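You operate a simulated robot arm through the tools that you are given. There is no shell and no other tool.

The job below is to be done with a simulated robot arm. You get a single attempt, and the scene is never put back.

Task
Turn the rod end for end and dress the burr off it.
Fine: free it, lay it burr end to the drum, clamp it, run the dresser slide up, one turn of its hand wheel, slide back. It stays clamped.

Only the result counts: the job must be done as asked and must still hold three seconds after the hand-in. Knocking over, shifting, dropping, spilling or breaking anything else fails it.

Robot
A 6-joint arm with a two-finger parallel gripper, fixed in place. Base frame: the origin is at the foot of the arm, x ahead of it, y to its left, z up; the work surface is at about z = 923. Readings come in mm, degrees, newtons and seconds.
With the tool pointing down near the work surface it reaches from about 220 to 620 mm from the base axis. Its first joint turns from -66.0 to 66.0 degrees. Payload 2.7 kg.
The tool frame sits at the grasp point between the pads (the TCP): z along the fingers, y along the line on which they close. The tips reach 23 mm beyond it. The gripper opens to 94 mm. The fingers are 38 mm wide and 10 mm thick; the gripper's body (54 by 96 mm) begins 39 mm behind the TCP.
Orientation is that of the tool frame in the base frame, as a unit quaternion [x, y, z, w]. With the fingers straight down and closing along the base's y, the tool's x points along the base's -x, its y along +y and its z along -z.

Tools
- The arm moves only by the tool servo_tool. Its argument "targets" is one flat list of numbers, 7 for each row, row after row: the turn, a rotation vector about the tool's x, y, z in degrees, then the shift along the tool's x, y, z in mm, then the opening in per cent of the stroke, from 0 (shut) to 100 (fully open). In form: [rx, ry, rz, dx, dy, dz, gripper, rx, ry, rz, dx, dy, dz, gripper, ...]. A call has 1 to 20 rows; each row shifts and turns the commanded pose from where the row before left it, along the tool's axes as they then stand. Rows are played at 5 a second. More than 50 mm and 8.6 degrees between two rows, or a gripper value outside its range, and nothing of the call is played. Where a pose cannot be reached the arm comes as near as it can. A force on the tool above 90 N (or 10 N above the force at the start of the call, whichever is more), or a blocked arm, ends the call early, and 0.2 s more pass. Each finger travels about 45 mm/s and halts on what it meets, pressing with about 36 N; the grip force reading is that of the motor and also rises with nothing between the fingers. The clock runs only during rows and for 0.2 s after the last one: add rows that do not move to give the fingers time. The reply holds the time, the measured pose of the TCP, the force on the tool along the base axes, the opening and the grip force, in the units named above and with some noise, with the torque about the TCP (base axes, N m) and any sound that the robot's microphone picked up.
- Cameras (640 x 400 px; columns grow to the right, rows downward): "scene" is fixed at [26.3, -429.4, 1390.9]; the picture's right is [0.95, -0.31, 0.00], its down [-0.26, -0.79, -0.55] and it looks along [0.17, 0.52, -0.83] (base axes); focal length 214 px, centre (320, 200). "wrist" rides on the gripper at [86, 16, -74] in the tool frame; the picture's right is [-0.18, 0.98, 0.00], its down [-0.58, -0.11, -0.81] and it looks along [-0.79, -0.15, 0.59] (tool axes); focal length 243 px, centre (320, 200). There is no depth. A picture from a camera that has moved, and an enlarged one, comes with that camera's place and axes in the base frame and with its lens. The place of the scene camera against the robot may be out by one fixed shift of up to 25 mm in any direction.
- grab_frame(camera): a new picture of that camera. It takes no simulated time.
- close_up(camera, box): a new picture of the part [left, top, right, bottom] of that camera's present view, enlarged. It takes no simulated time.
- finish_job(): hands the job in; it is judged then, once.

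Places have to be worked out from the pictures, the camera data and where the tool is seen. Open the gripper and draw the arm clear of the work before you hand the job in, unless the task says otherwise.

The tools are called after "Emit:" as a command line: name --argument value ..., lists and objects as JSON in quotes. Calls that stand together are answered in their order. servo_tool: Moves the arm, as the interface text tells. Its arguments: {"type":"object","properties":{"targets":{"type":"array"}},"required":["targets"]} The other tools are called the same way: grab_frame (camera) takes a picture; close_up (camera, box) takes an enlarged picture of a part of a camera's view; finish_job () hands the job in.

At the start:

```text
t: 0.0
tool_pos: [335.6, -126.0, 1266.1]
ee_rot: [-0.001, 1.0, 0.001, 0.0]
force: [0.5, -0.5, 1.0]
ft_torque: [-0.03, 0.01, -0.01]
finger_gap: 94.1
finger_force: 0.1
```

scene: 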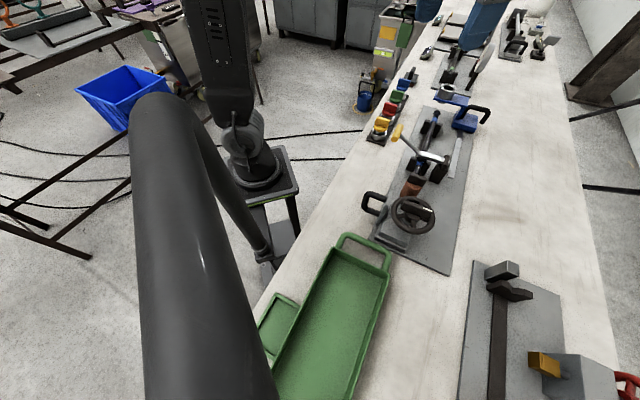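
wrist: 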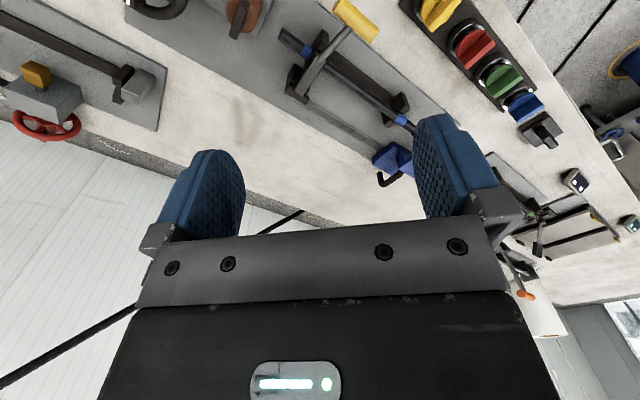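

The scene shows a gray plate with a hand wheel (dresser), a rod in V-supports with a clamp lever, and a blue thing. I'll take enlarged pictures to understand the fixture before moving.

Emit:
close_up --camera "scene" --box '[340, 80, 500, 180]'

Emit:
close_up --camera "scene" --box '[340, 160, 500, 260]'

Emit:
close_up --camera "wrist" --box '[220, 0, 460, 150]'

```text
4.00 times, centred on (420, 130) of scene
camera zoom: at [26.3, -429.4, 1390.9], right [0.95, -0.31, 0.0], down [-0.26, -0.79, -0.55], along [0.17, 0.52, -0.83], focal length 858 px, centre (-80, 480)
```

zoom: 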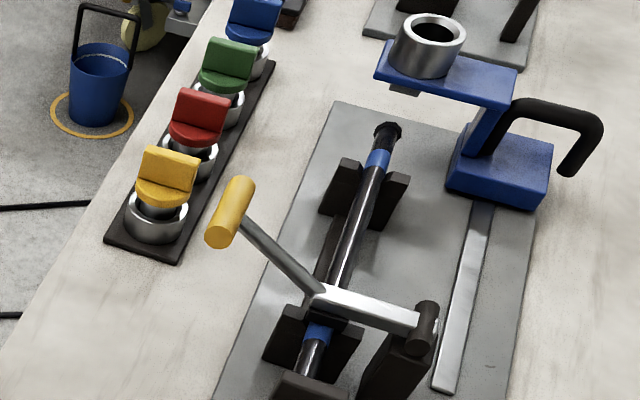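

```text
4.00 times, centred on (420, 210) of scene
camera zoom: at [26.3, -429.4, 1390.9], right [0.95, -0.31, 0.0], down [-0.26, -0.79, -0.55], along [0.17, 0.52, -0.83], focal length 858 px, centre (-80, 160)
```

zoom: 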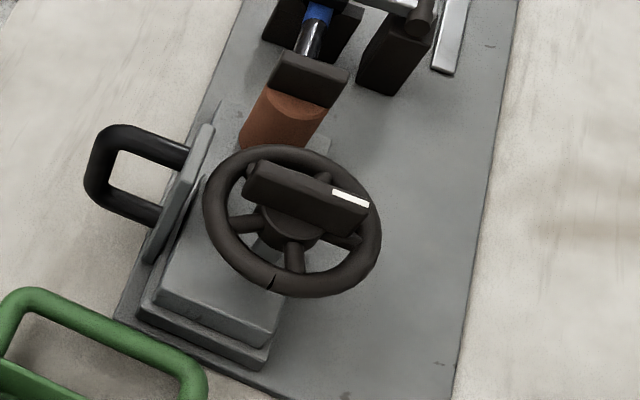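

```text
2.67 times, centred on (340, 75) of wrist
camera zoom: at [248.6, -111.0, 1339.7], right [0.18, 0.98, 0.0], down [0.58, -0.11, 0.81], along [0.79, -0.15, -0.59], focal length 647 px, centre (267, 533)
```

zoom: 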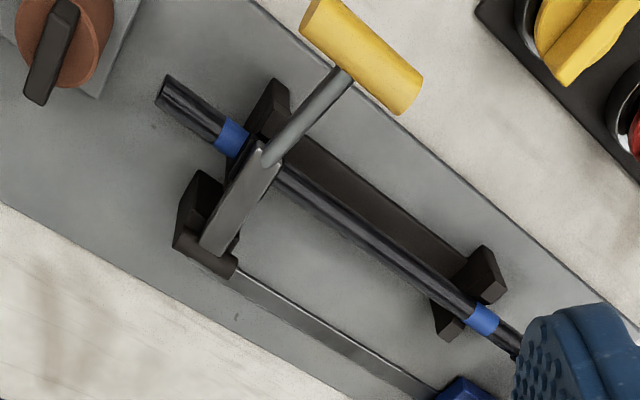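

The rod lies at about 44° in the base plan from roughly (360,-181) to (550,0), with the slide, drum and hand wheel at the near-right end. I'll move the wrist camera back and right to see the slide, drum and wheel from above.

Emit:
servo_tool --targets '[0, 0, 0, 25, -25, 0, 100, 0, 0, 0, 25, -25, 0, 100, 0, 0, 0, 25, -25, 0, 100, 0, 0, 0, 25, -25, 0, 100, 0, 0, 0, 0, 0, 0, 100]'

Emit:
grab_frame --camera "wrist"

Emit:
grab_frame --camera "scene"

```text
t: 1.2
tool_pos: [233.8, -224.8, 1264.1]
ee_rot: [-0.002, 1.0, 0.001, 0.0]
force: [-0.1, 0.0, 0.2]
ft_torque: [0.01, 0.0, 0.01]
finger_gap: 93.9
finger_force: 0.0
```

```text
taken
camera wrist: at [147.0, -209.9, 1338.6], right [0.18, 0.98, 0.0], down [0.58, -0.11, 0.81], along [0.79, -0.15, -0.59], focal length 243 px, centre (320, 200)
```

wrist: 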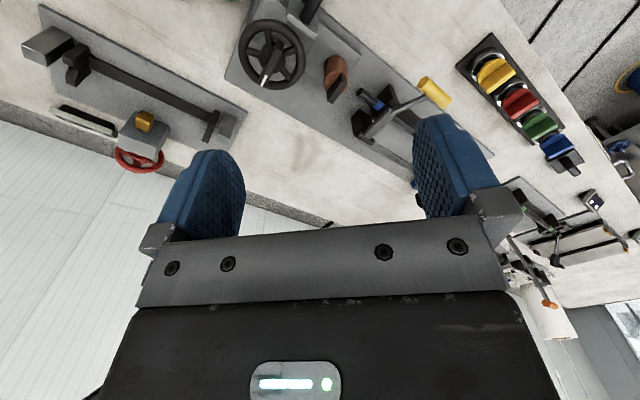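

```text
taken
```

scene: 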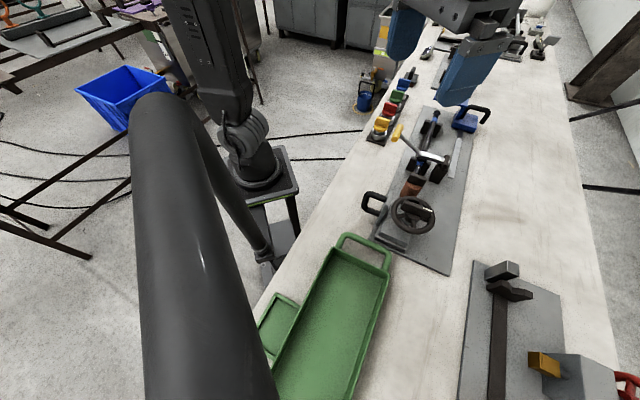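

The wrist view now covers the wheel and drum. I'll enlarge those parts.

Emit:
close_up --camera "wrist" --box '[220, 0, 380, 100]'

Emit:
close_up --camera "wrist" --box '[310, 30, 470, 130]'

Emit:
close_up --camera "wrist" --box '[10, 20, 250, 170]'

```text
4.00 times, centred on (300, 50) of wrist
camera zoom: at [147.0, -209.9, 1338.6], right [0.18, 0.98, 0.0], down [0.58, -0.11, 0.81], along [0.79, -0.15, -0.59], focal length 970 px, centre (400, 800)
```

zoom: 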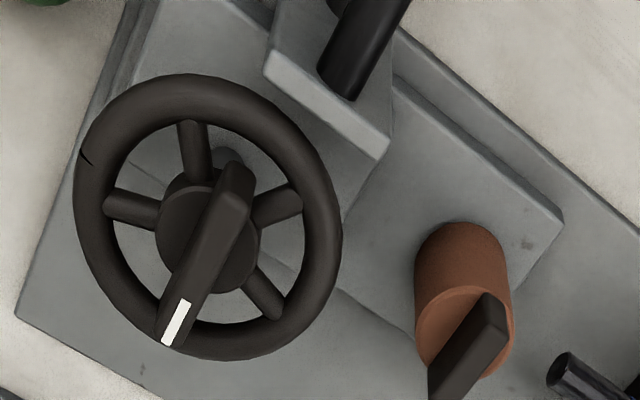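

```text
4.00 times, centred on (390, 80) of wrist
camera zoom: at [147.0, -209.9, 1338.6], right [0.18, 0.98, 0.0], down [0.58, -0.11, 0.81], along [0.79, -0.15, -0.59], focal length 970 px, centre (40, 680)
```

zoom: 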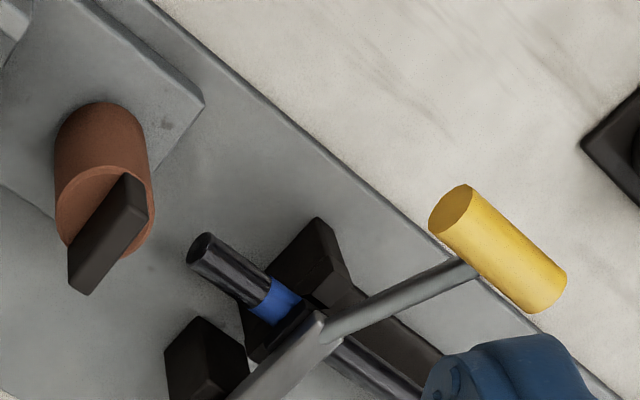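

```text
2.67 times, centred on (130, 95) of wrist
camera zoom: at [147.0, -209.9, 1338.6], right [0.18, 0.98, 0.0], down [0.58, -0.11, 0.81], along [0.79, -0.15, -0.59], focal length 647 px, centre (827, 480)
```

zoom: 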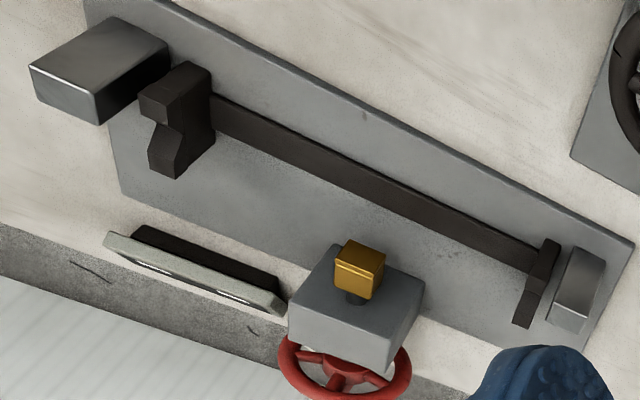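

I can triangulate the near rod end to about (368,-186,967). I'll go lower over the rod to view the V-blocks, the clamp lever and the ends in detail.

Emit:
servo_tool --targets '[0, 0, 0, -24, 23.75, 28.5, 100, 0, 0, 0, -24, 23.75, 28.5, 100, 0, 0, 0, -24, 23.75, 28.5, 100, 0, 0, 0, -24, 23.75, 28.5, 100, 0, 0, 0, 0, 0, 0, 100]'

Emit:
grab_frame --camera "wrist"

Emit:
close_up --camera "wrist" --box '[180, 0, 420, 150]'

```text
t: 2.4
tool_pos: [331.8, -129.2, 1151.6]
ee_rot: [0.001, 1.0, 0.0, 0.0]
force: [0.1, -0.2, 0.3]
ft_torque: [-0.02, 0.01, -0.01]
finger_gap: 94.1
finger_force: 0.1
```

```text
taken
camera wrist: at [244.4, -114.9, 1225.9], right [0.18, 0.98, 0.0], down [0.58, -0.11, 0.81], along [0.79, -0.15, -0.59], focal length 243 px, centre (320, 200)
```

wrist: 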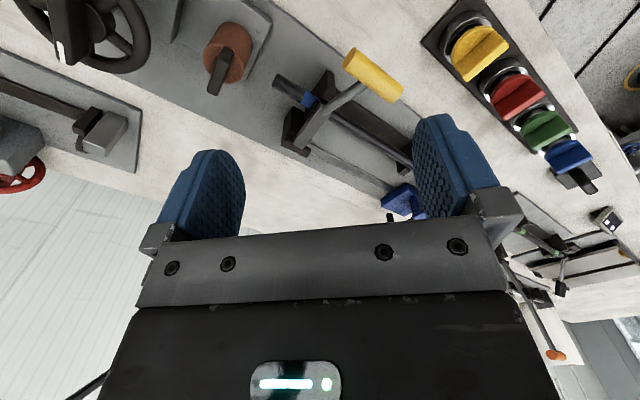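

```text
2.67 times, centred on (300, 75) of wrist
camera zoom: at [244.4, -114.9, 1225.9], right [0.18, 0.98, 0.0], down [0.58, -0.11, 0.81], along [0.79, -0.15, -0.59], focal length 647 px, centre (373, 533)
```

zoom: 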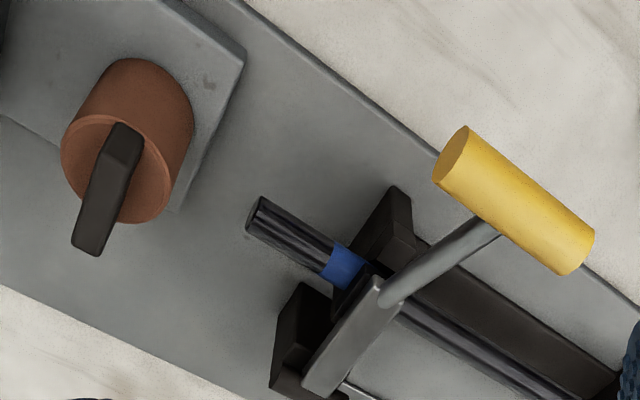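

The yellow lever handle triangulates to about (350,-91,1026), with its axis parallel to the rod and the pivot post near (447,-179,980). Next I'll look at the far end of the rod and the blue device.

Emit:
servo_tool --targets '[0, 0, 0, -35.4, 23.9, 0, 100, 0, 0, 0, -35.4, 23.9, 0, 100, 0, 0, 0, -35.4, 23.9, 0, 100, 0, 0, 0, -35.4, 23.9, 0, 100, 0, 0, 0, -35.4, 23.9, 0, 100, 0, 0, 0, -35.4, 23.9, 0, 100, 0, 0, 0, 0, 0, 0, 100]'

Emit:
grab_frame --camera "wrist"

Emit:
close_up --camera "wrist" --box '[200, 0, 440, 150]'

```text
t: 4.0
tool_pos: [545.7, 12.1, 1150.4]
ee_rot: [0.0, 1.0, -0.001, 0.0]
force: [-0.1, 0.4, 0.3]
ft_torque: [0.03, -0.03, -0.01]
finger_gap: 94.1
finger_force: 0.1
```

```text
taken
camera wrist: at [459.2, 27.5, 1224.6], right [0.18, 0.98, 0.0], down [0.58, -0.11, 0.81], along [0.79, -0.15, -0.59], focal length 243 px, centre (320, 200)
```

wrist: 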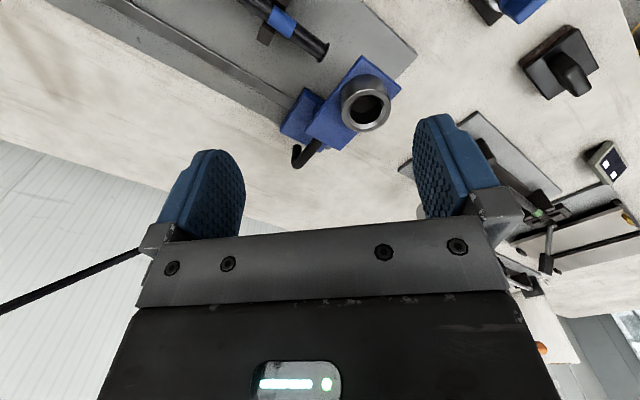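

```text
2.67 times, centred on (320, 75) of wrist
camera zoom: at [459.2, 27.5, 1224.6], right [0.18, 0.98, 0.0], down [0.58, -0.11, 0.81], along [0.79, -0.15, -0.59], focal length 647 px, centre (320, 533)
```

zoom: 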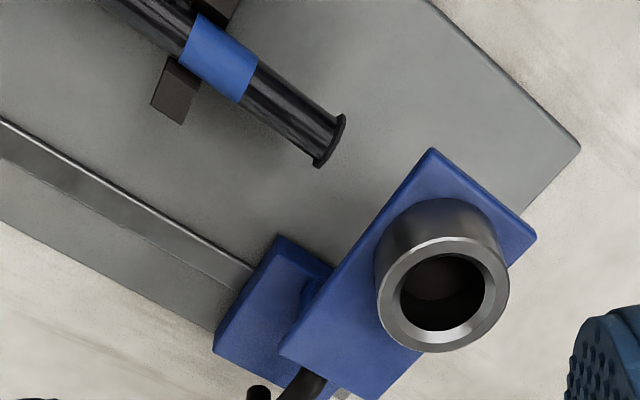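

The burr (a flared collar) is at the far end near (567,12,960), and the rod is about 280 mm long at about 45°. I'll turn the tool 46° so the camera looks square across the rod and I can measure bands, V-blocks and clamp.

Emit:
servo_tool --targets '[0, 0, 0, 35.2, -19, 0, 100, 0, 0, 0, 35.2, -19, 0, 100, 0, 0, 0, 35.2, -19, 0, 100, 0, 0, 7.667, 0, 0, 0, 100, 0, 0, 7.667, 0, 0, 0, 100, 0, 0, 7.667, 0, 0, 0, 100, 0, 0, 7.667, 0, 0, 0, 100, 0, 0, 7.667, 0, 0, 0, 100, 0, 0, 7.667, 0, 0, 0, 100, 0, 0, 0, 0, 0, 0, 100]'

Emit:
grab_frame --camera "wrist"

Emit:
close_up --camera "wrist" --box '[160, 0, 480, 200]'

```text
t: 6.2
tool_pos: [439.3, -44.5, 1151.3]
ee_rot: [0.392, 0.92, 0.0, 0.0]
force: [1.0, -0.2, 0.1]
ft_torque: [-0.01, 0.0, 0.01]
finger_gap: 94.1
finger_force: 0.0
```

```text
taken
camera wrist: at [389.3, 28.1, 1225.3], right [0.84, 0.55, 0.0], down [0.32, -0.49, 0.81], along [0.44, -0.67, -0.59], focal length 243 px, centre (320, 200)
```

wrist: 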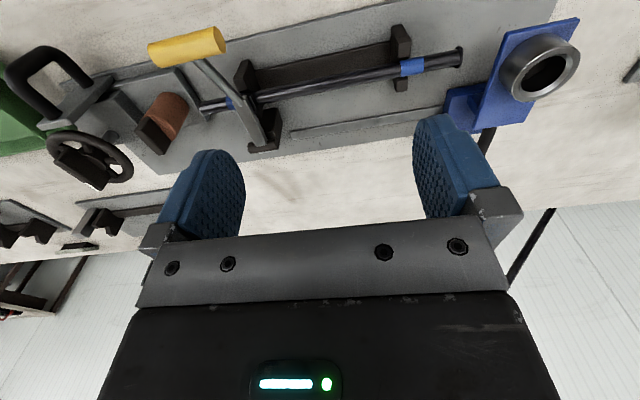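

```text
2.00 times, centred on (320, 100) of wrist
camera zoom: at [389.3, 28.1, 1225.3], right [0.84, 0.55, 0.0], down [0.32, -0.49, 0.81], along [0.44, -0.67, -0.59], focal length 485 px, centre (320, 400)
```

zoom: 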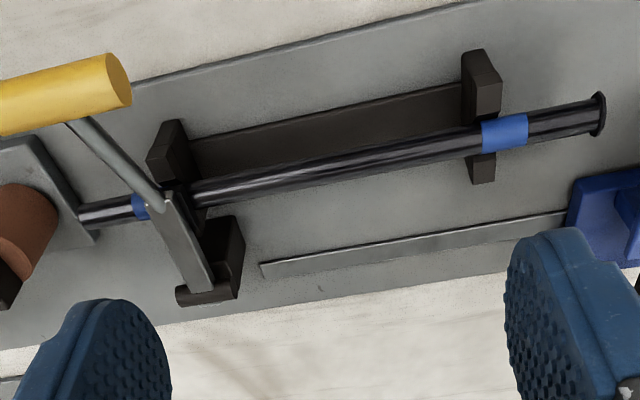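

This view is square to the rod. I'll enlarge the clamp area and the far V-block for measurement.

Emit:
close_up --camera "wrist" --box '[140, 20, 300, 120]'

Emit:
close_up --camera "wrist" --box '[350, 0, 510, 100]'

Emit:
close_up --camera "wrist" --box '[0, 20, 240, 170]'

```text
4.00 times, centred on (220, 70) of wrist
camera zoom: at [389.3, 28.1, 1225.3], right [0.84, 0.55, 0.0], down [0.32, -0.49, 0.81], along [0.44, -0.67, -0.59], focal length 970 px, centre (720, 720)
```

zoom: 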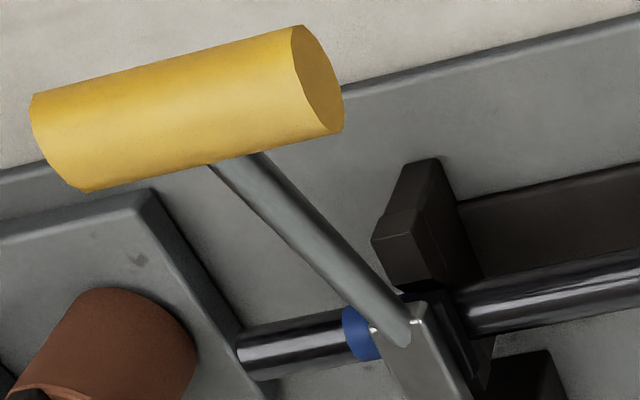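

```text
4.00 times, centred on (430, 50) of wrist
camera zoom: at [389.3, 28.1, 1225.3], right [0.84, 0.55, 0.0], down [0.32, -0.49, 0.81], along [0.44, -0.67, -0.59], focal length 970 px, centre (-120, 800)
```

zoom: 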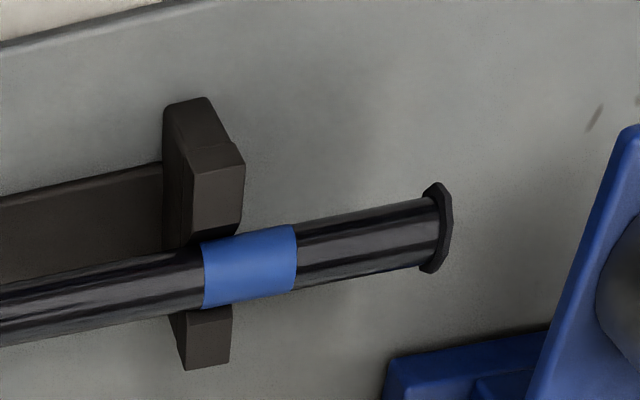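

```text
2.67 times, centred on (120, 95) of wrist
camera zoom: at [389.3, 28.1, 1225.3], right [0.84, 0.55, 0.0], down [0.32, -0.49, 0.81], along [0.44, -0.67, -0.59], focal length 647 px, centre (853, 480)
```

zoom: 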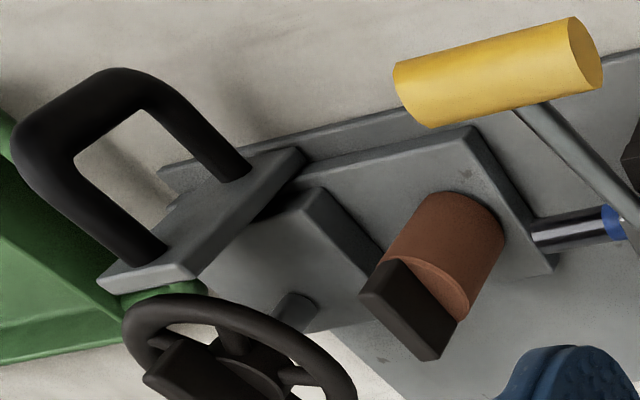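

Rod centre works out near (465,-87,970), diameter about 16 mm, bands symmetric. I'll look closer at the lever's pivot to get its axis.

Emit:
close_up --camera "wrist" --box '[220, 80, 316, 160]'

Emit:
close_up --camera "scene" --box '[380, 130, 476, 190]'

```text
5.00 times, centred on (268, 120) of wrist
camera zoom: at [389.3, 28.1, 1225.3], right [0.84, 0.55, 0.0], down [0.32, -0.49, 0.81], along [0.44, -0.67, -0.59], focal length 1213 px, centre (580, 600)
```

zoom: 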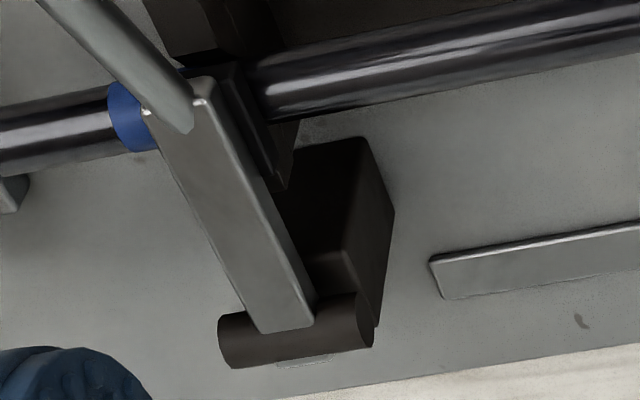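

```text
6.67 times, centred on (428, 160) of scene
camera zoom: at [26.3, -429.4, 1390.9], right [0.95, -0.31, 0.0], down [-0.26, -0.79, -0.55], along [0.17, 0.52, -0.83], focal length 1430 px, centre (-400, 467)
```

zoom: 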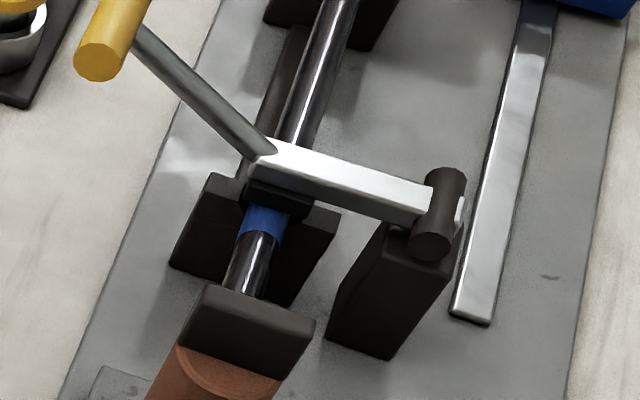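

The pivot pin is near (443,-182,989) and the handle is about 130 mm from it toward +n, so opening means swinging the handle up and over to the right. I'll move above the handle, with fingers closing along its axis so it can turn between the pads.

Emit:
servo_tool --targets '[0, 0, 0, 9.2, -32.7, 10.3, 100, 0, 0, 0, 9.2, -32.7, 10.3, 100, 0, 0, 0, 9.2, -32.7, 10.3, 100, 0, 0, -1, 0, 0, 0, 100, 0, 0, 0, 0, 0, 0, 100]'

Emit:
grab_frame --camera "wrist"

Emit:
grab_frame --camera "scene"

```text
t: 7.4
tool_pos: [349.5, -94.0, 1118.4]
ee_rot: [0.383, 0.924, 0.001, 0.0]
force: [1.0, -0.2, 0.8]
ft_torque: [0.03, 0.05, 0.0]
finger_gap: 93.7
finger_force: 0.1
```

```text
taken
camera wrist: at [299.5, -21.8, 1193.5], right [0.82, 0.57, 0.0], down [0.33, -0.49, 0.81], along [0.46, -0.67, -0.59], focal length 243 px, centre (320, 200)
```

wrist: 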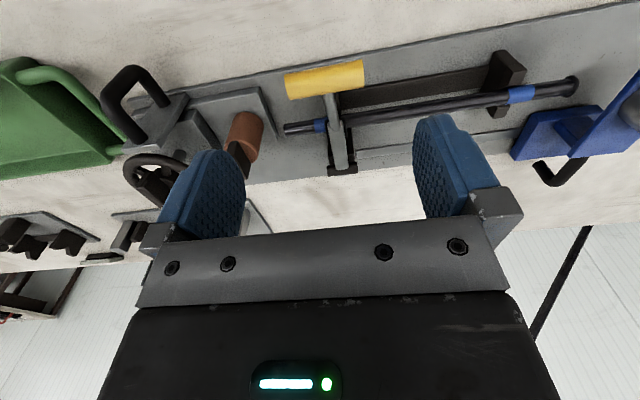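

```text
taken
```

scene: 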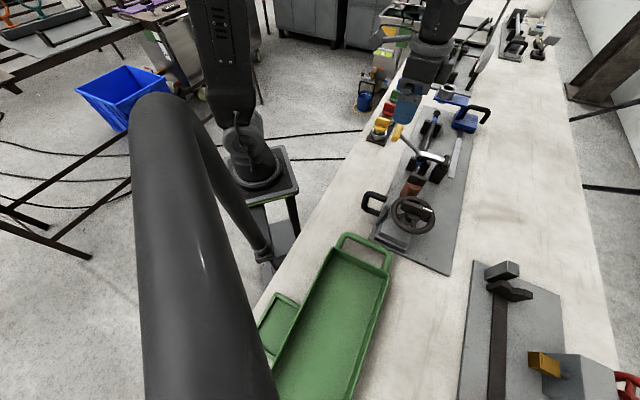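

The handle sits about 3 mm along the closing axis from the tool centre. I'll correct that and descend so the handle lies between the pads.

Emit:
servo_tool --targets '[0, 0, 0, 0.5, 3, 0, 100, 0, 0, 0, 0, 0, 23, 100, 0, 0, 0, 0, 0, 23, 100, 0, 0, 0, 0, 0, 23, 100, 0, 0, 0, 0, 0, 23, 100, 0, 0, 0, 0, 0, 0, 100]'

Emit:
grab_frame --camera "wrist"

Emit:
close_up --camera "scene" --box '[340, 80, 500, 180]'

```text
t: 8.8
tool_pos: [350.2, -91.1, 1027.4]
ee_rot: [0.382, 0.924, 0.0, -0.001]
force: [-0.4, -0.1, -0.4]
ft_torque: [0.0, -0.06, -0.01]
finger_gap: 93.9
finger_force: 0.0
```

```text
taken
camera wrist: at [299.0, -18.9, 1102.1], right [0.82, 0.57, 0.0], down [0.33, -0.49, 0.81], along [0.46, -0.67, -0.59], focal length 243 px, centre (320, 200)
```

wrist: 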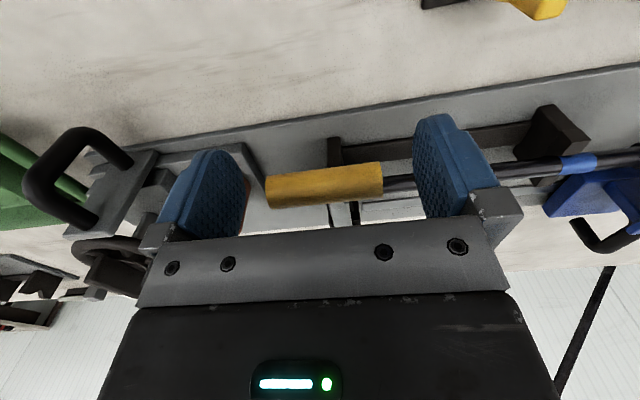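

```text
4.00 times, centred on (420, 130) of scene
camera zoom: at [26.3, -429.4, 1390.9], right [0.95, -0.31, 0.0], down [-0.26, -0.79, -0.55], along [0.17, 0.52, -0.83], focal length 858 px, centre (-80, 480)
```

zoom: 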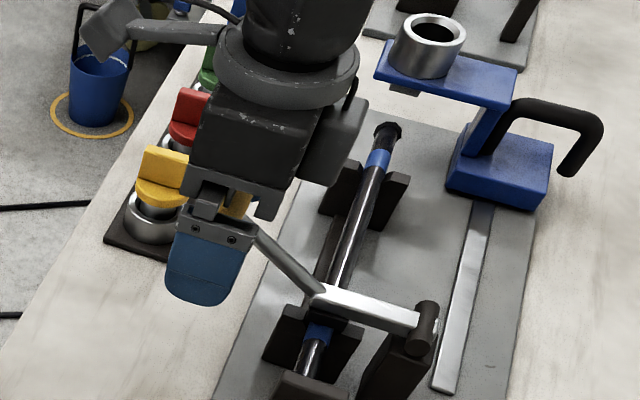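

The handle centre projects almost exactly at the TCP. I'll close on its ends.

Emit:
servo_tool --targets '[0, 0, 0, 0, 1.5, 0, 100, 0, 0, 0, 0, 0, 0, 0, 0, 0, 0, 0, 0, 0, 0, 0, 0, 0, 0, 0, 0, 0, 0, 0, 0, 0, 0, 0, 0, 0, 0, 0, 0, 0, 0, 0]'

Emit:
grab_frame --camera "wrist"

```text
t: 10.2
tool_pos: [350.9, -87.5, 1027.1]
ee_rot: [0.382, 0.924, 0.001, 0.0]
force: [-1.4, -1.4, 0.6]
ft_torque: [-0.06, 0.06, 0.08]
finger_gap: 68.0
finger_force: 45.2
```

```text
taken
camera wrist: at [300.3, -17.5, 1102.6], right [0.82, 0.57, 0.0], down [0.33, -0.49, 0.81], along [0.46, -0.67, -0.59], focal length 243 px, centre (320, 200)
```

wrist: 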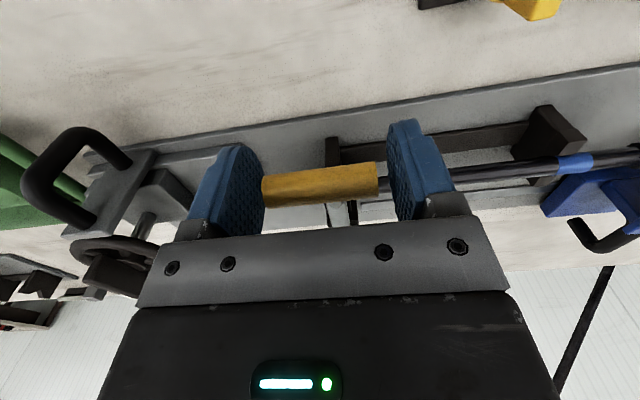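

The gap stopped at 68 mm with force on. I'll check closely whether both pads touch the handle ends.

Emit:
close_up --camera "wrist" --box '[200, 100, 480, 275]'

Emit:
close_up --camera "scene" --box '[370, 100, 450, 150]'

```text
2.29 times, centred on (340, 188) of wrist
camera zoom: at [300.3, -17.5, 1102.6], right [0.82, 0.57, 0.0], down [0.33, -0.49, 0.81], along [0.46, -0.67, -0.59], focal length 555 px, centre (274, 229)
```

zoom: 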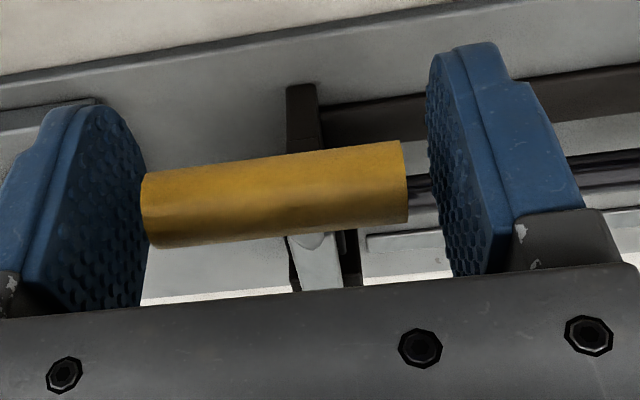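

```text
8.00 times, centred on (410, 125) of scene
camera zoom: at [26.3, -429.4, 1390.8], right [0.95, -0.31, 0.0], down [-0.26, -0.79, -0.55], along [0.17, 0.52, -0.83], focal length 1716 px, centre (-400, 800)
```

zoom: 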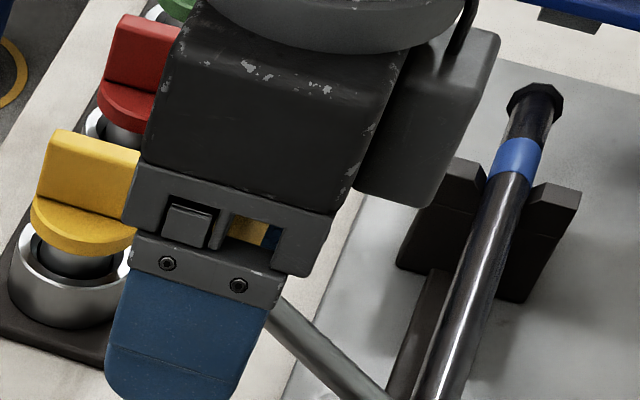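

The pads look a little short of the visible ends though the motor reads 45 N. I'll hold still for a second to see whether the gap is still changing.

Emit:
servo_tool --targets '[0, 0, 0, 0, 0, 0, 0, 0, 0, 0, 0, 0, 0, 0, 0, 0, 0, 0, 0, 0, 0, 0, 0, 0, 0, 0, 0, 0]'

Emit:
close_up --camera "wrist" --box '[200, 100, 480, 275]'

```text
t: 11.2
tool_pos: [350.8, -89.1, 1027.4]
ee_rot: [0.382, 0.924, 0.0, 0.0]
force: [-2.0, -2.0, -0.7]
ft_torque: [0.02, -0.02, 0.04]
finger_gap: 67.9
finger_force: 44.7
```

```text
2.29 times, centred on (340, 188) of wrist
camera zoom: at [300.3, -17.5, 1102.6], right [0.82, 0.57, 0.0], down [0.33, -0.49, 0.81], along [0.46, -0.67, -0.59], focal length 555 px, centre (274, 229)
```

zoom: 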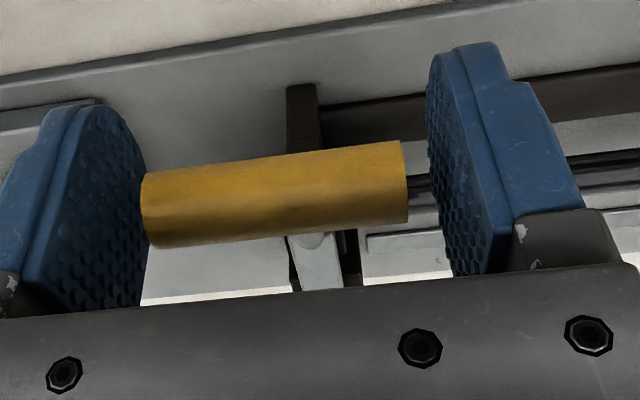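

The gap is steady at 68 mm, so the pads hold something solid there (handle with rounded collision ends). I'll lift the lever along the arc about the pivot, first to about 45°.

Emit:
servo_tool --targets '[0, 0, 0, -3.2, 0, -10, 0, 0, 0, 0, -4.1, 0, -9.5, 0, 0, 0, 0, -5.5, 0, -10.5, 0, 0, 0, 0, -6.5, 0, -10.1, 0, 0, 0, 0, -7.2, 0, -9.6, 0, 0, 0, 0, -8.1, 0, -8.7, 0, 0, 0, 0, 0, 0, 0, 0]'

Emit:
close_up --camera "scene" --box '[340, 80, 500, 180]'

Emit:
grab_frame --camera "wrist"

```text
t: 12.8
tool_pos: [375.1, -113.4, 1085.6]
ee_rot: [0.382, 0.924, 0.0, -0.001]
force: [-19.0, -1.8, 0.0]
ft_torque: [0.79, 0.73, -0.12]
finger_gap: 68.1
finger_force: 45.2
```

```text
4.00 times, centred on (420, 130) of scene
camera zoom: at [25.8, -429.5, 1390.9], right [0.95, -0.31, 0.0], down [-0.26, -0.79, -0.55], along [0.17, 0.52, -0.83], focal length 858 px, centre (-80, 480)
```

zoom: 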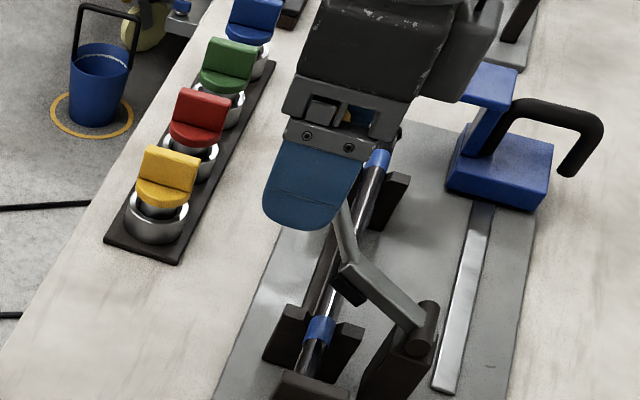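

```text
taken
camera wrist: at [325.1, -41.9, 1160.5], right [0.83, 0.56, 0.0], down [0.34, -0.49, 0.81], along [0.45, -0.67, -0.59], focal length 243 px, centre (320, 200)
```

wrist: 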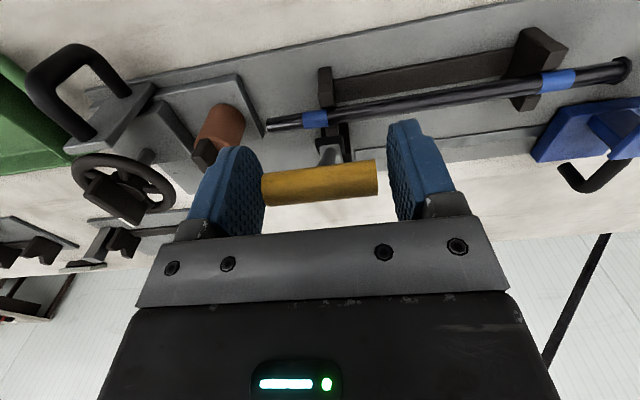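

The lever rises with the tool; the side force suggests my path runs about 1° off the lever's plane. I'll continue to about 90° with a small correction along -d.

Emit:
servo_tool --targets '[0, 0, 0, -8.4, -0.6, -8.5, 0, 0, 0, 0, -9.3, -0.3, -7.5, 0, 0, 0, 0, -10.1, -0.2, -6.4, 0, 0, 0, 0, -10.6, -0.2, -5.5, 0, 0, 0, 0, -11.0, -0.2, -4.6, 0, 0, 0, 0, -11.4, -0.2, -3.6, 0, 0, 0, 0, -11.7, -0.2, -2.6, 0, 0, 0, 0, -11.8, -0.2, -1.6, 0, 0, 0, 0, 0, 0, 0, 0]'

Emit:
close_up --camera "scene" --box '[340, 80, 500, 180]'

Emit:
grab_frame --camera "wrist"

```text
t: 14.8
tool_pos: [435.2, -172.9, 1124.4]
ee_rot: [0.382, 0.924, 0.001, 0.0]
force: [-0.2, 11.5, -11.3]
ft_torque: [0.69, 0.89, 0.06]
finger_gap: 68.2
finger_force: 44.9
```

```text
4.00 times, centred on (420, 130) of scene
camera zoom: at [26.5, -429.1, 1390.9], right [0.95, -0.31, 0.0], down [-0.26, -0.79, -0.55], along [0.17, 0.52, -0.83], focal length 858 px, centre (-80, 480)
```

zoom: 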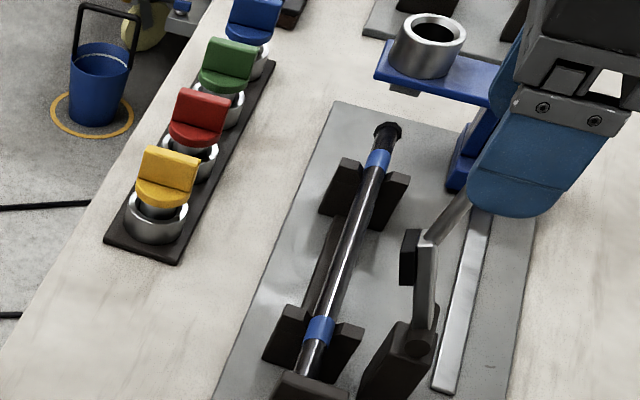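

```text
taken
camera wrist: at [384.1, -101.4, 1200.7], right [0.82, 0.57, 0.0], down [0.33, -0.49, 0.81], along [0.46, -0.66, -0.59], focal length 243 px, centre (320, 200)
```

wrist: 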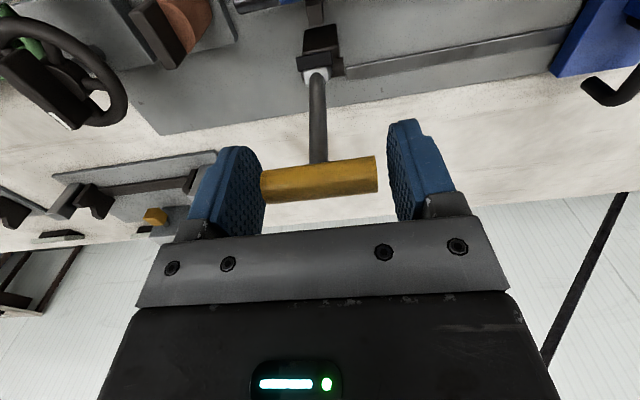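

The lever is nearly upright and the rod is clear of its pad. I'll carry it past vertical until it rests against its stop or stays open by itself.

Emit:
servo_tool --targets '[0, 0, 0, -11.9, -0.2, 0.5, 0, 0, 0, 0, -11.9, -0.2, 0.8, 0, 0, 0, 0, -11.8, -0.2, 1.6, 0, 0, 0, 0, -11.7, -0.2, 2.6, 0, 0, 0, 0, 0, 0, 0, 0]'

Emit:
close_up --camera "scene" --box '[340, 80, 500, 180]'

Emit:
grab_frame --camera "wrist"

```text
t: 16.0
tool_pos: [465.7, -203.7, 1123.6]
ee_rot: [0.382, 0.924, 0.003, -0.002]
force: [-21.1, 37.0, 7.2]
ft_torque: [0.27, -0.15, -0.23]
finger_gap: 67.9
finger_force: 44.4
```

```text
4.00 times, centred on (420, 130) of scene
camera zoom: at [25.6, -428.1, 1391.3], right [0.95, -0.31, 0.0], down [-0.26, -0.79, -0.55], along [0.17, 0.52, -0.83], focal length 858 px, centre (-80, 480)
```

zoom: 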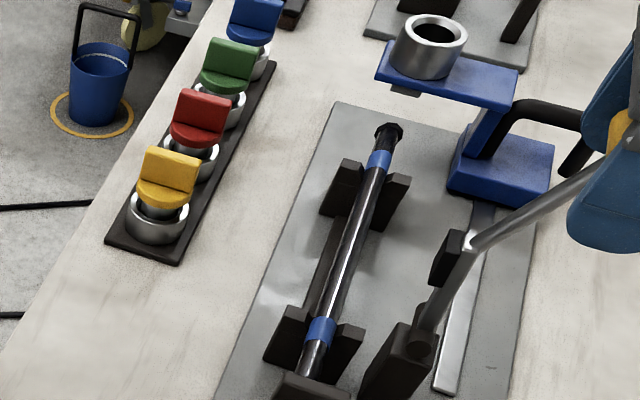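

```text
taken
camera wrist: at [415.6, -133.4, 1198.8], right [0.82, 0.57, 0.0], down [0.34, -0.49, 0.8], along [0.46, -0.66, -0.6], focal length 243 px, centre (320, 200)
```

wrist: 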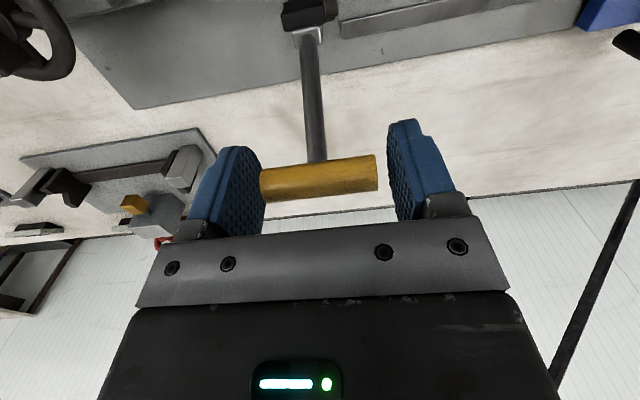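

The force jumped to about 41 N toward the rod side: the lever has met its open stop at about 102°. I'll relax 3 mm, open the gripper and watch whether the lever stays.

Emit:
servo_tool --targets '[0, 0, 0, 3.0, 0, 0, 0, 0, 0, 0, 0, 0, 0, 60, 0, 0, 0, 0, 0, 0, 100, 0, 0, 0, 0, 0, 0, 100, 0, 0, 0, 0, 0, 0, 100, 0, 0, 0, 0, 0, 0, 100]'

Emit:
close_up --camera "scene" --box '[340, 80, 500, 180]'

Emit:
grab_frame --camera "wrist"

```text
t: 17.4
tool_pos: [466.4, -206.2, 1122.6]
ee_rot: [0.383, 0.924, 0.001, 0.0]
force: [-0.8, -0.3, 0.8]
ft_torque: [-0.01, 0.02, 0.0]
finger_gap: 94.0
finger_force: 0.2
```

```text
4.00 times, centred on (420, 130) of scene
camera zoom: at [26.3, -429.4, 1390.9], right [0.95, -0.31, 0.0], down [-0.26, -0.79, -0.55], along [0.17, 0.52, -0.83], focal length 858 px, centre (-80, 480)
```

zoom: 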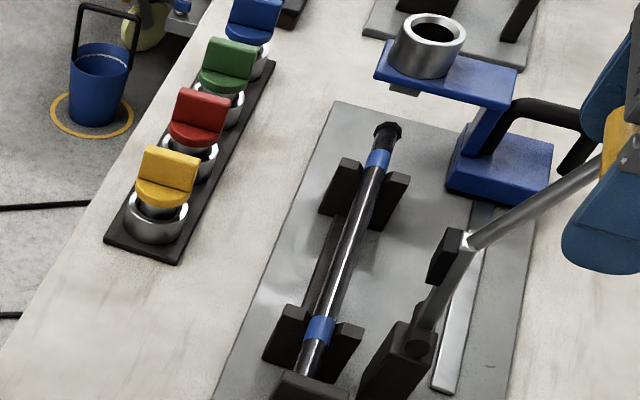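

```text
taken
camera wrist: at [414.3, -134.9, 1196.9], right [0.82, 0.57, 0.0], down [0.33, -0.49, 0.81], along [0.46, -0.67, -0.59], focal length 243 px, centre (320, 200)
```

wrist: 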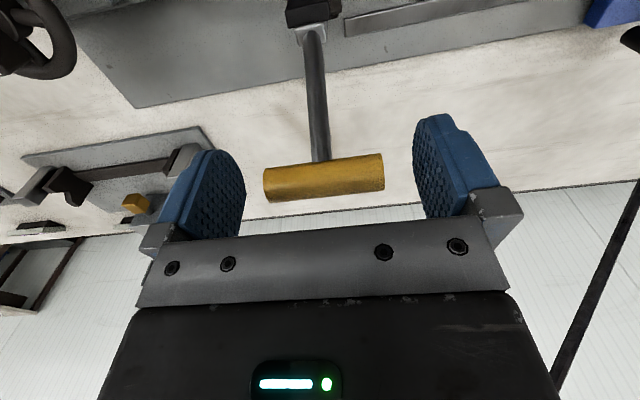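

The lever stays open by itself. I'll rise clear of it, move above the rod's middle and turn so the fingers close across the rod.

Emit:
servo_tool --targets '[0, 0, 0, 0, 0, -30, 100, 0, 0, 0, 0, 0, -30, 100, 0, 0, 0, 0, 0, -30, 100, 0, 0, 0, 28.3, 27.7, 0, 100, 0, 0, 0, 28.3, 27.7, 0, 100, 0, 0, 0, 28.3, 27.7, 0, 100, 0, 0, -8.2, 0, 0, 0, 100, 0, 0, -8.2, 0, 0, 0, 100, 0, 0, -8.2, 0, 0, 0, 100, 0, 0, -8.2, 0, 0, 0, 100, 0, 0, -8.2, 0, 0, 0, 100, 0, 0, -8.2, 0, 0, 0, 100, 0, 0, -8.2, 0, 0, 0, 100, 0, 0, -8.2, 0, 0, 0, 100, 0, 0, -8.2, 0, 0, 0, 100, 0, 0, -8.2, 0, 0, 0, 100, 0, 0, -8, 0, 0, 0, 100, 0, 0, 0, 0, 0, 0, 100]'

Emit:
grab_frame --camera "wrist"

Emit:
grab_frame --camera "scene"

```text
t: 21.2
tool_pos: [462.7, -87.1, 1211.5]
ee_rot: [-0.384, 0.924, 0.0, 0.0]
force: [0.6, -0.8, -0.2]
ft_torque: [0.0, 0.02, 0.02]
finger_gap: 93.9
finger_force: 0.2
```

```text
taken
camera wrist: at [389.8, -138.5, 1286.2], right [-0.57, 0.82, 0.0], down [0.49, 0.34, 0.81], along [0.66, 0.46, -0.59], focal length 243 px, centre (320, 200)
```

wrist: 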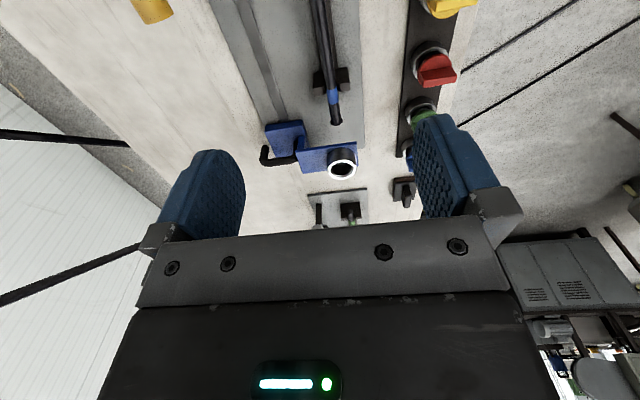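

```text
taken
```

scene: 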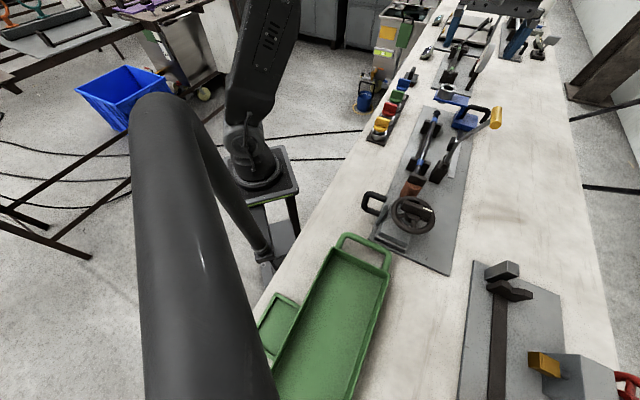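

I'm above the rod middle with the fingers set to close across it. I'll zoom to get the rod line's lateral offset and angle.

Emit:
close_up --camera "wrist" --box '[240, 0, 400, 130]'

```text
3.08 times, centred on (320, 65) of wrist
camera zoom: at [389.8, -138.5, 1286.2], right [-0.57, 0.82, 0.0], down [0.49, 0.34, 0.81], along [0.66, 0.46, -0.59], focal length 746 px, centre (320, 615)
```

zoom: 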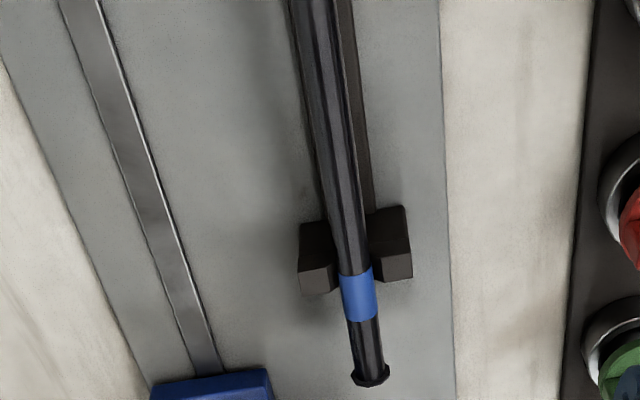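

The rod runs at about 44.5° with its centre near (465.6,-86.5). I'll trim yaw and position and descend most of the way, then check.

Emit:
servo_tool --targets '[0, 0, 0.6, -2.5, -1.6, 0, 100, 0, 0, 0, 0, 0, 40, 100, 0, 0, 0, 0, 0, 40, 100, 0, 0, 0, 0, 0, 40, 100, 0, 0, 0, 0, 0, 40, 100, 0, 0, 0, 0, 0, 36, 100, 0, 0, 0, 0, 0, 0, 100]'

Emit:
grab_frame --camera "wrist"

Emit:
close_up --camera "scene" --box '[340, 60, 500, 160]'

```text
t: 22.8
tool_pos: [465.9, -86.9, 1015.6]
ee_rot: [-0.378, 0.926, 0.0, 0.0]
force: [0.2, -0.2, 0.4]
ft_torque: [0.0, 0.0, 0.0]
finger_gap: 94.0
finger_force: 0.2
```

```text
taken
camera wrist: at [393.5, -137.3, 1089.3], right [-0.56, 0.83, 0.0], down [0.49, 0.33, 0.81], along [0.67, 0.45, -0.59], focal length 243 px, centre (320, 200)
```

wrist: 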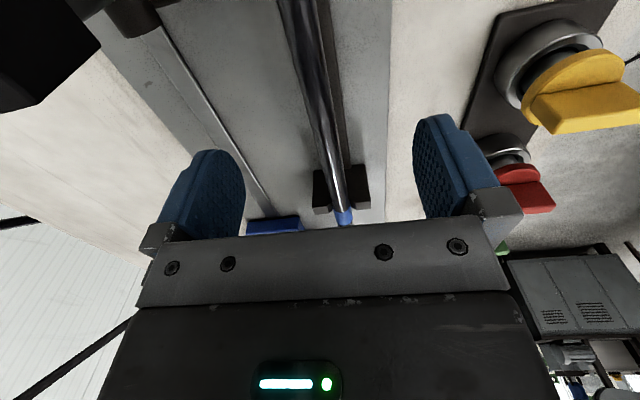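

```text
4.00 times, centred on (420, 110) of scene
camera zoom: at [26.3, -429.4, 1390.9], right [0.95, -0.31, 0.0], down [-0.26, -0.79, -0.55], along [0.17, 0.52, -0.83], focal length 858 px, centre (-80, 560)
```

zoom: 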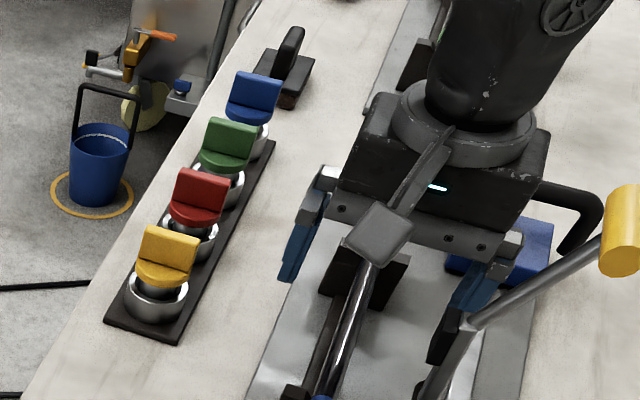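

The rod is about 2 mm to +n of the tool centre. I'll trim, descend to z≈969 and close on the rod.

Emit:
servo_tool --targets '[0, 0, 0, 0, 1.7, 0, 100, 0, 0, 0, 0, 0, 15.5, 100, 0, 0, 0, 0, 0, 15.5, 100, 0, 0, 0, 0, 0, 15, 100, 0, 0, 0, 0, 0, 0, 100]'

Emit:
grab_frame --camera "wrist"

Emit:
close_up --camera "wrist" --box '[220, 100, 440, 240]'

```text
t: 24.0
tool_pos: [465.0, -86.1, 969.1]
ee_rot: [-0.378, 0.926, 0.0, -0.001]
force: [0.7, -0.2, 0.8]
ft_torque: [-0.01, 0.01, -0.03]
finger_gap: 93.8
finger_force: 0.1
```

```text
taken
camera wrist: at [391.8, -135.8, 1044.0], right [-0.56, 0.83, 0.0], down [0.49, 0.33, 0.81], along [0.67, 0.45, -0.59], focal length 243 px, centre (320, 200)
```

wrist: 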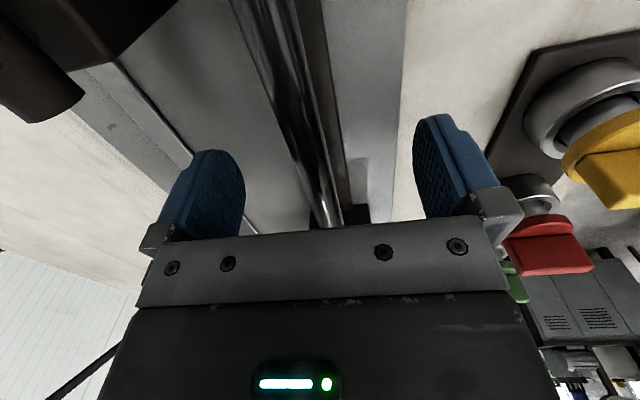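

```text
2.86 times, centred on (330, 170) of wrist
camera zoom: at [391.8, -135.8, 1044.0], right [-0.56, 0.83, 0.0], down [0.49, 0.33, 0.81], along [0.67, 0.45, -0.59], focal length 693 px, centre (291, 286)
```

zoom: 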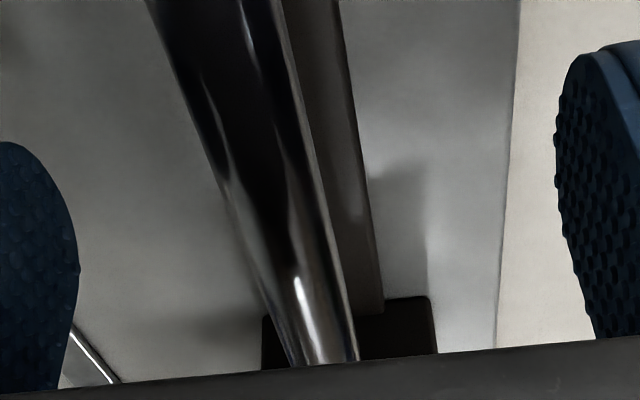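

The rod is now about 1 mm off centre; I'll trim and close on it.

Emit:
servo_tool --targets '[0, 0, 0, 0, -1.2, 0, 100, 0, 0, 0, 0, 0, 0, 40, 0, 0, 0, 0, 0, 0, 0, 0, 0, 0, 0, 0, 0, 0, 0, 0, 0, 0, 0, 0, 0, 0, 0, 0, 0, 0, 0, 0, 0, 0, 0, 0, 0, 0, 0]'

Emit:
grab_frame --camera "wrist"

```text
t: 25.6
tool_pos: [465.2, -85.6, 969.1]
ee_rot: [-0.379, 0.925, 0.001, 0.001]
force: [-7.6, 5.3, 2.7]
ft_torque: [0.2, -0.19, 0.7]
finger_gap: 14.2
finger_force: 36.5
```

```text
taken
camera wrist: at [392.5, -136.1, 1044.2], right [-0.56, 0.83, 0.0], down [0.49, 0.33, 0.81], along [0.67, 0.45, -0.59], focal length 243 px, centre (320, 200)
```

wrist: 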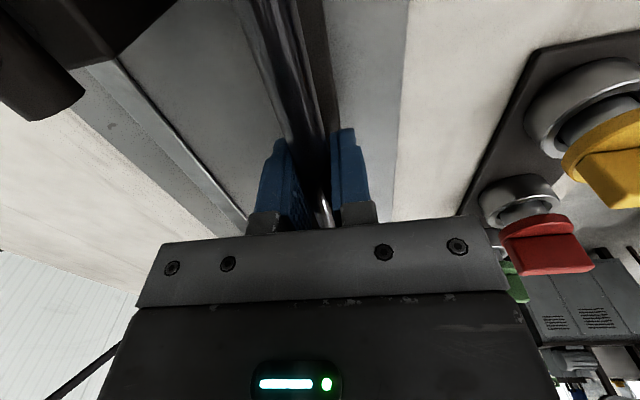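

Gripped at 14.2 mm gap. I'll lift straight up slowly at first, then clear of everything.

Emit:
servo_tool --targets '[0, 0, 0, 0, 0, -8, 0, 0, 0, 0, 0, 0, -12, 0, 0, 0, 0, 0, 0, -20, 0, 0, 0, 0, 0, 0, 0, 0]'

Emit:
close_up --camera "scene" --box '[340, 60, 500, 160]'

Emit:
close_up --camera "scene" --box '[340, 110, 500, 210]'

```text
t: 26.6
tool_pos: [465.9, -86.2, 1009.7]
ee_rot: [-0.377, 0.926, 0.0, 0.0]
force: [0.2, 0.2, -0.7]
ft_torque: [-0.01, -0.01, 0.0]
finger_gap: 13.9
finger_force: 36.0
```

```text
4.00 times, centred on (420, 110) of scene
camera zoom: at [26.3, -429.4, 1390.9], right [0.95, -0.31, 0.0], down [-0.26, -0.79, -0.55], along [0.17, 0.52, -0.83], focal length 858 px, centre (-80, 560)
```

zoom: 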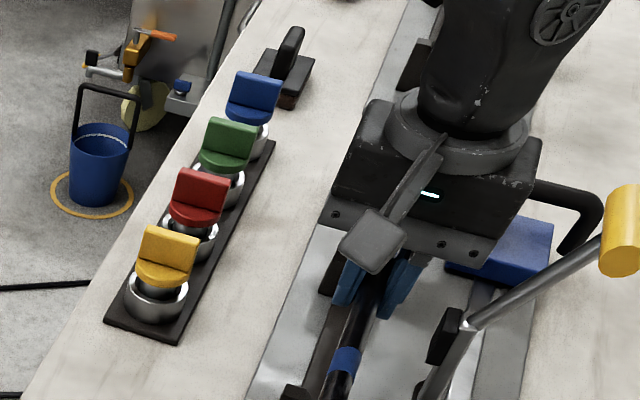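

```text
4.00 times, centred on (420, 160) of scene
camera zoom: at [26.3, -429.4, 1390.9], right [0.95, -0.31, 0.0], down [-0.26, -0.79, -0.55], along [0.17, 0.52, -0.83], focal length 858 px, centre (-80, 360)
```

zoom: 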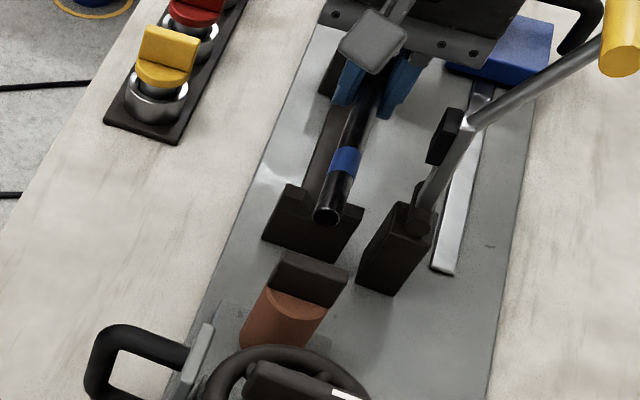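

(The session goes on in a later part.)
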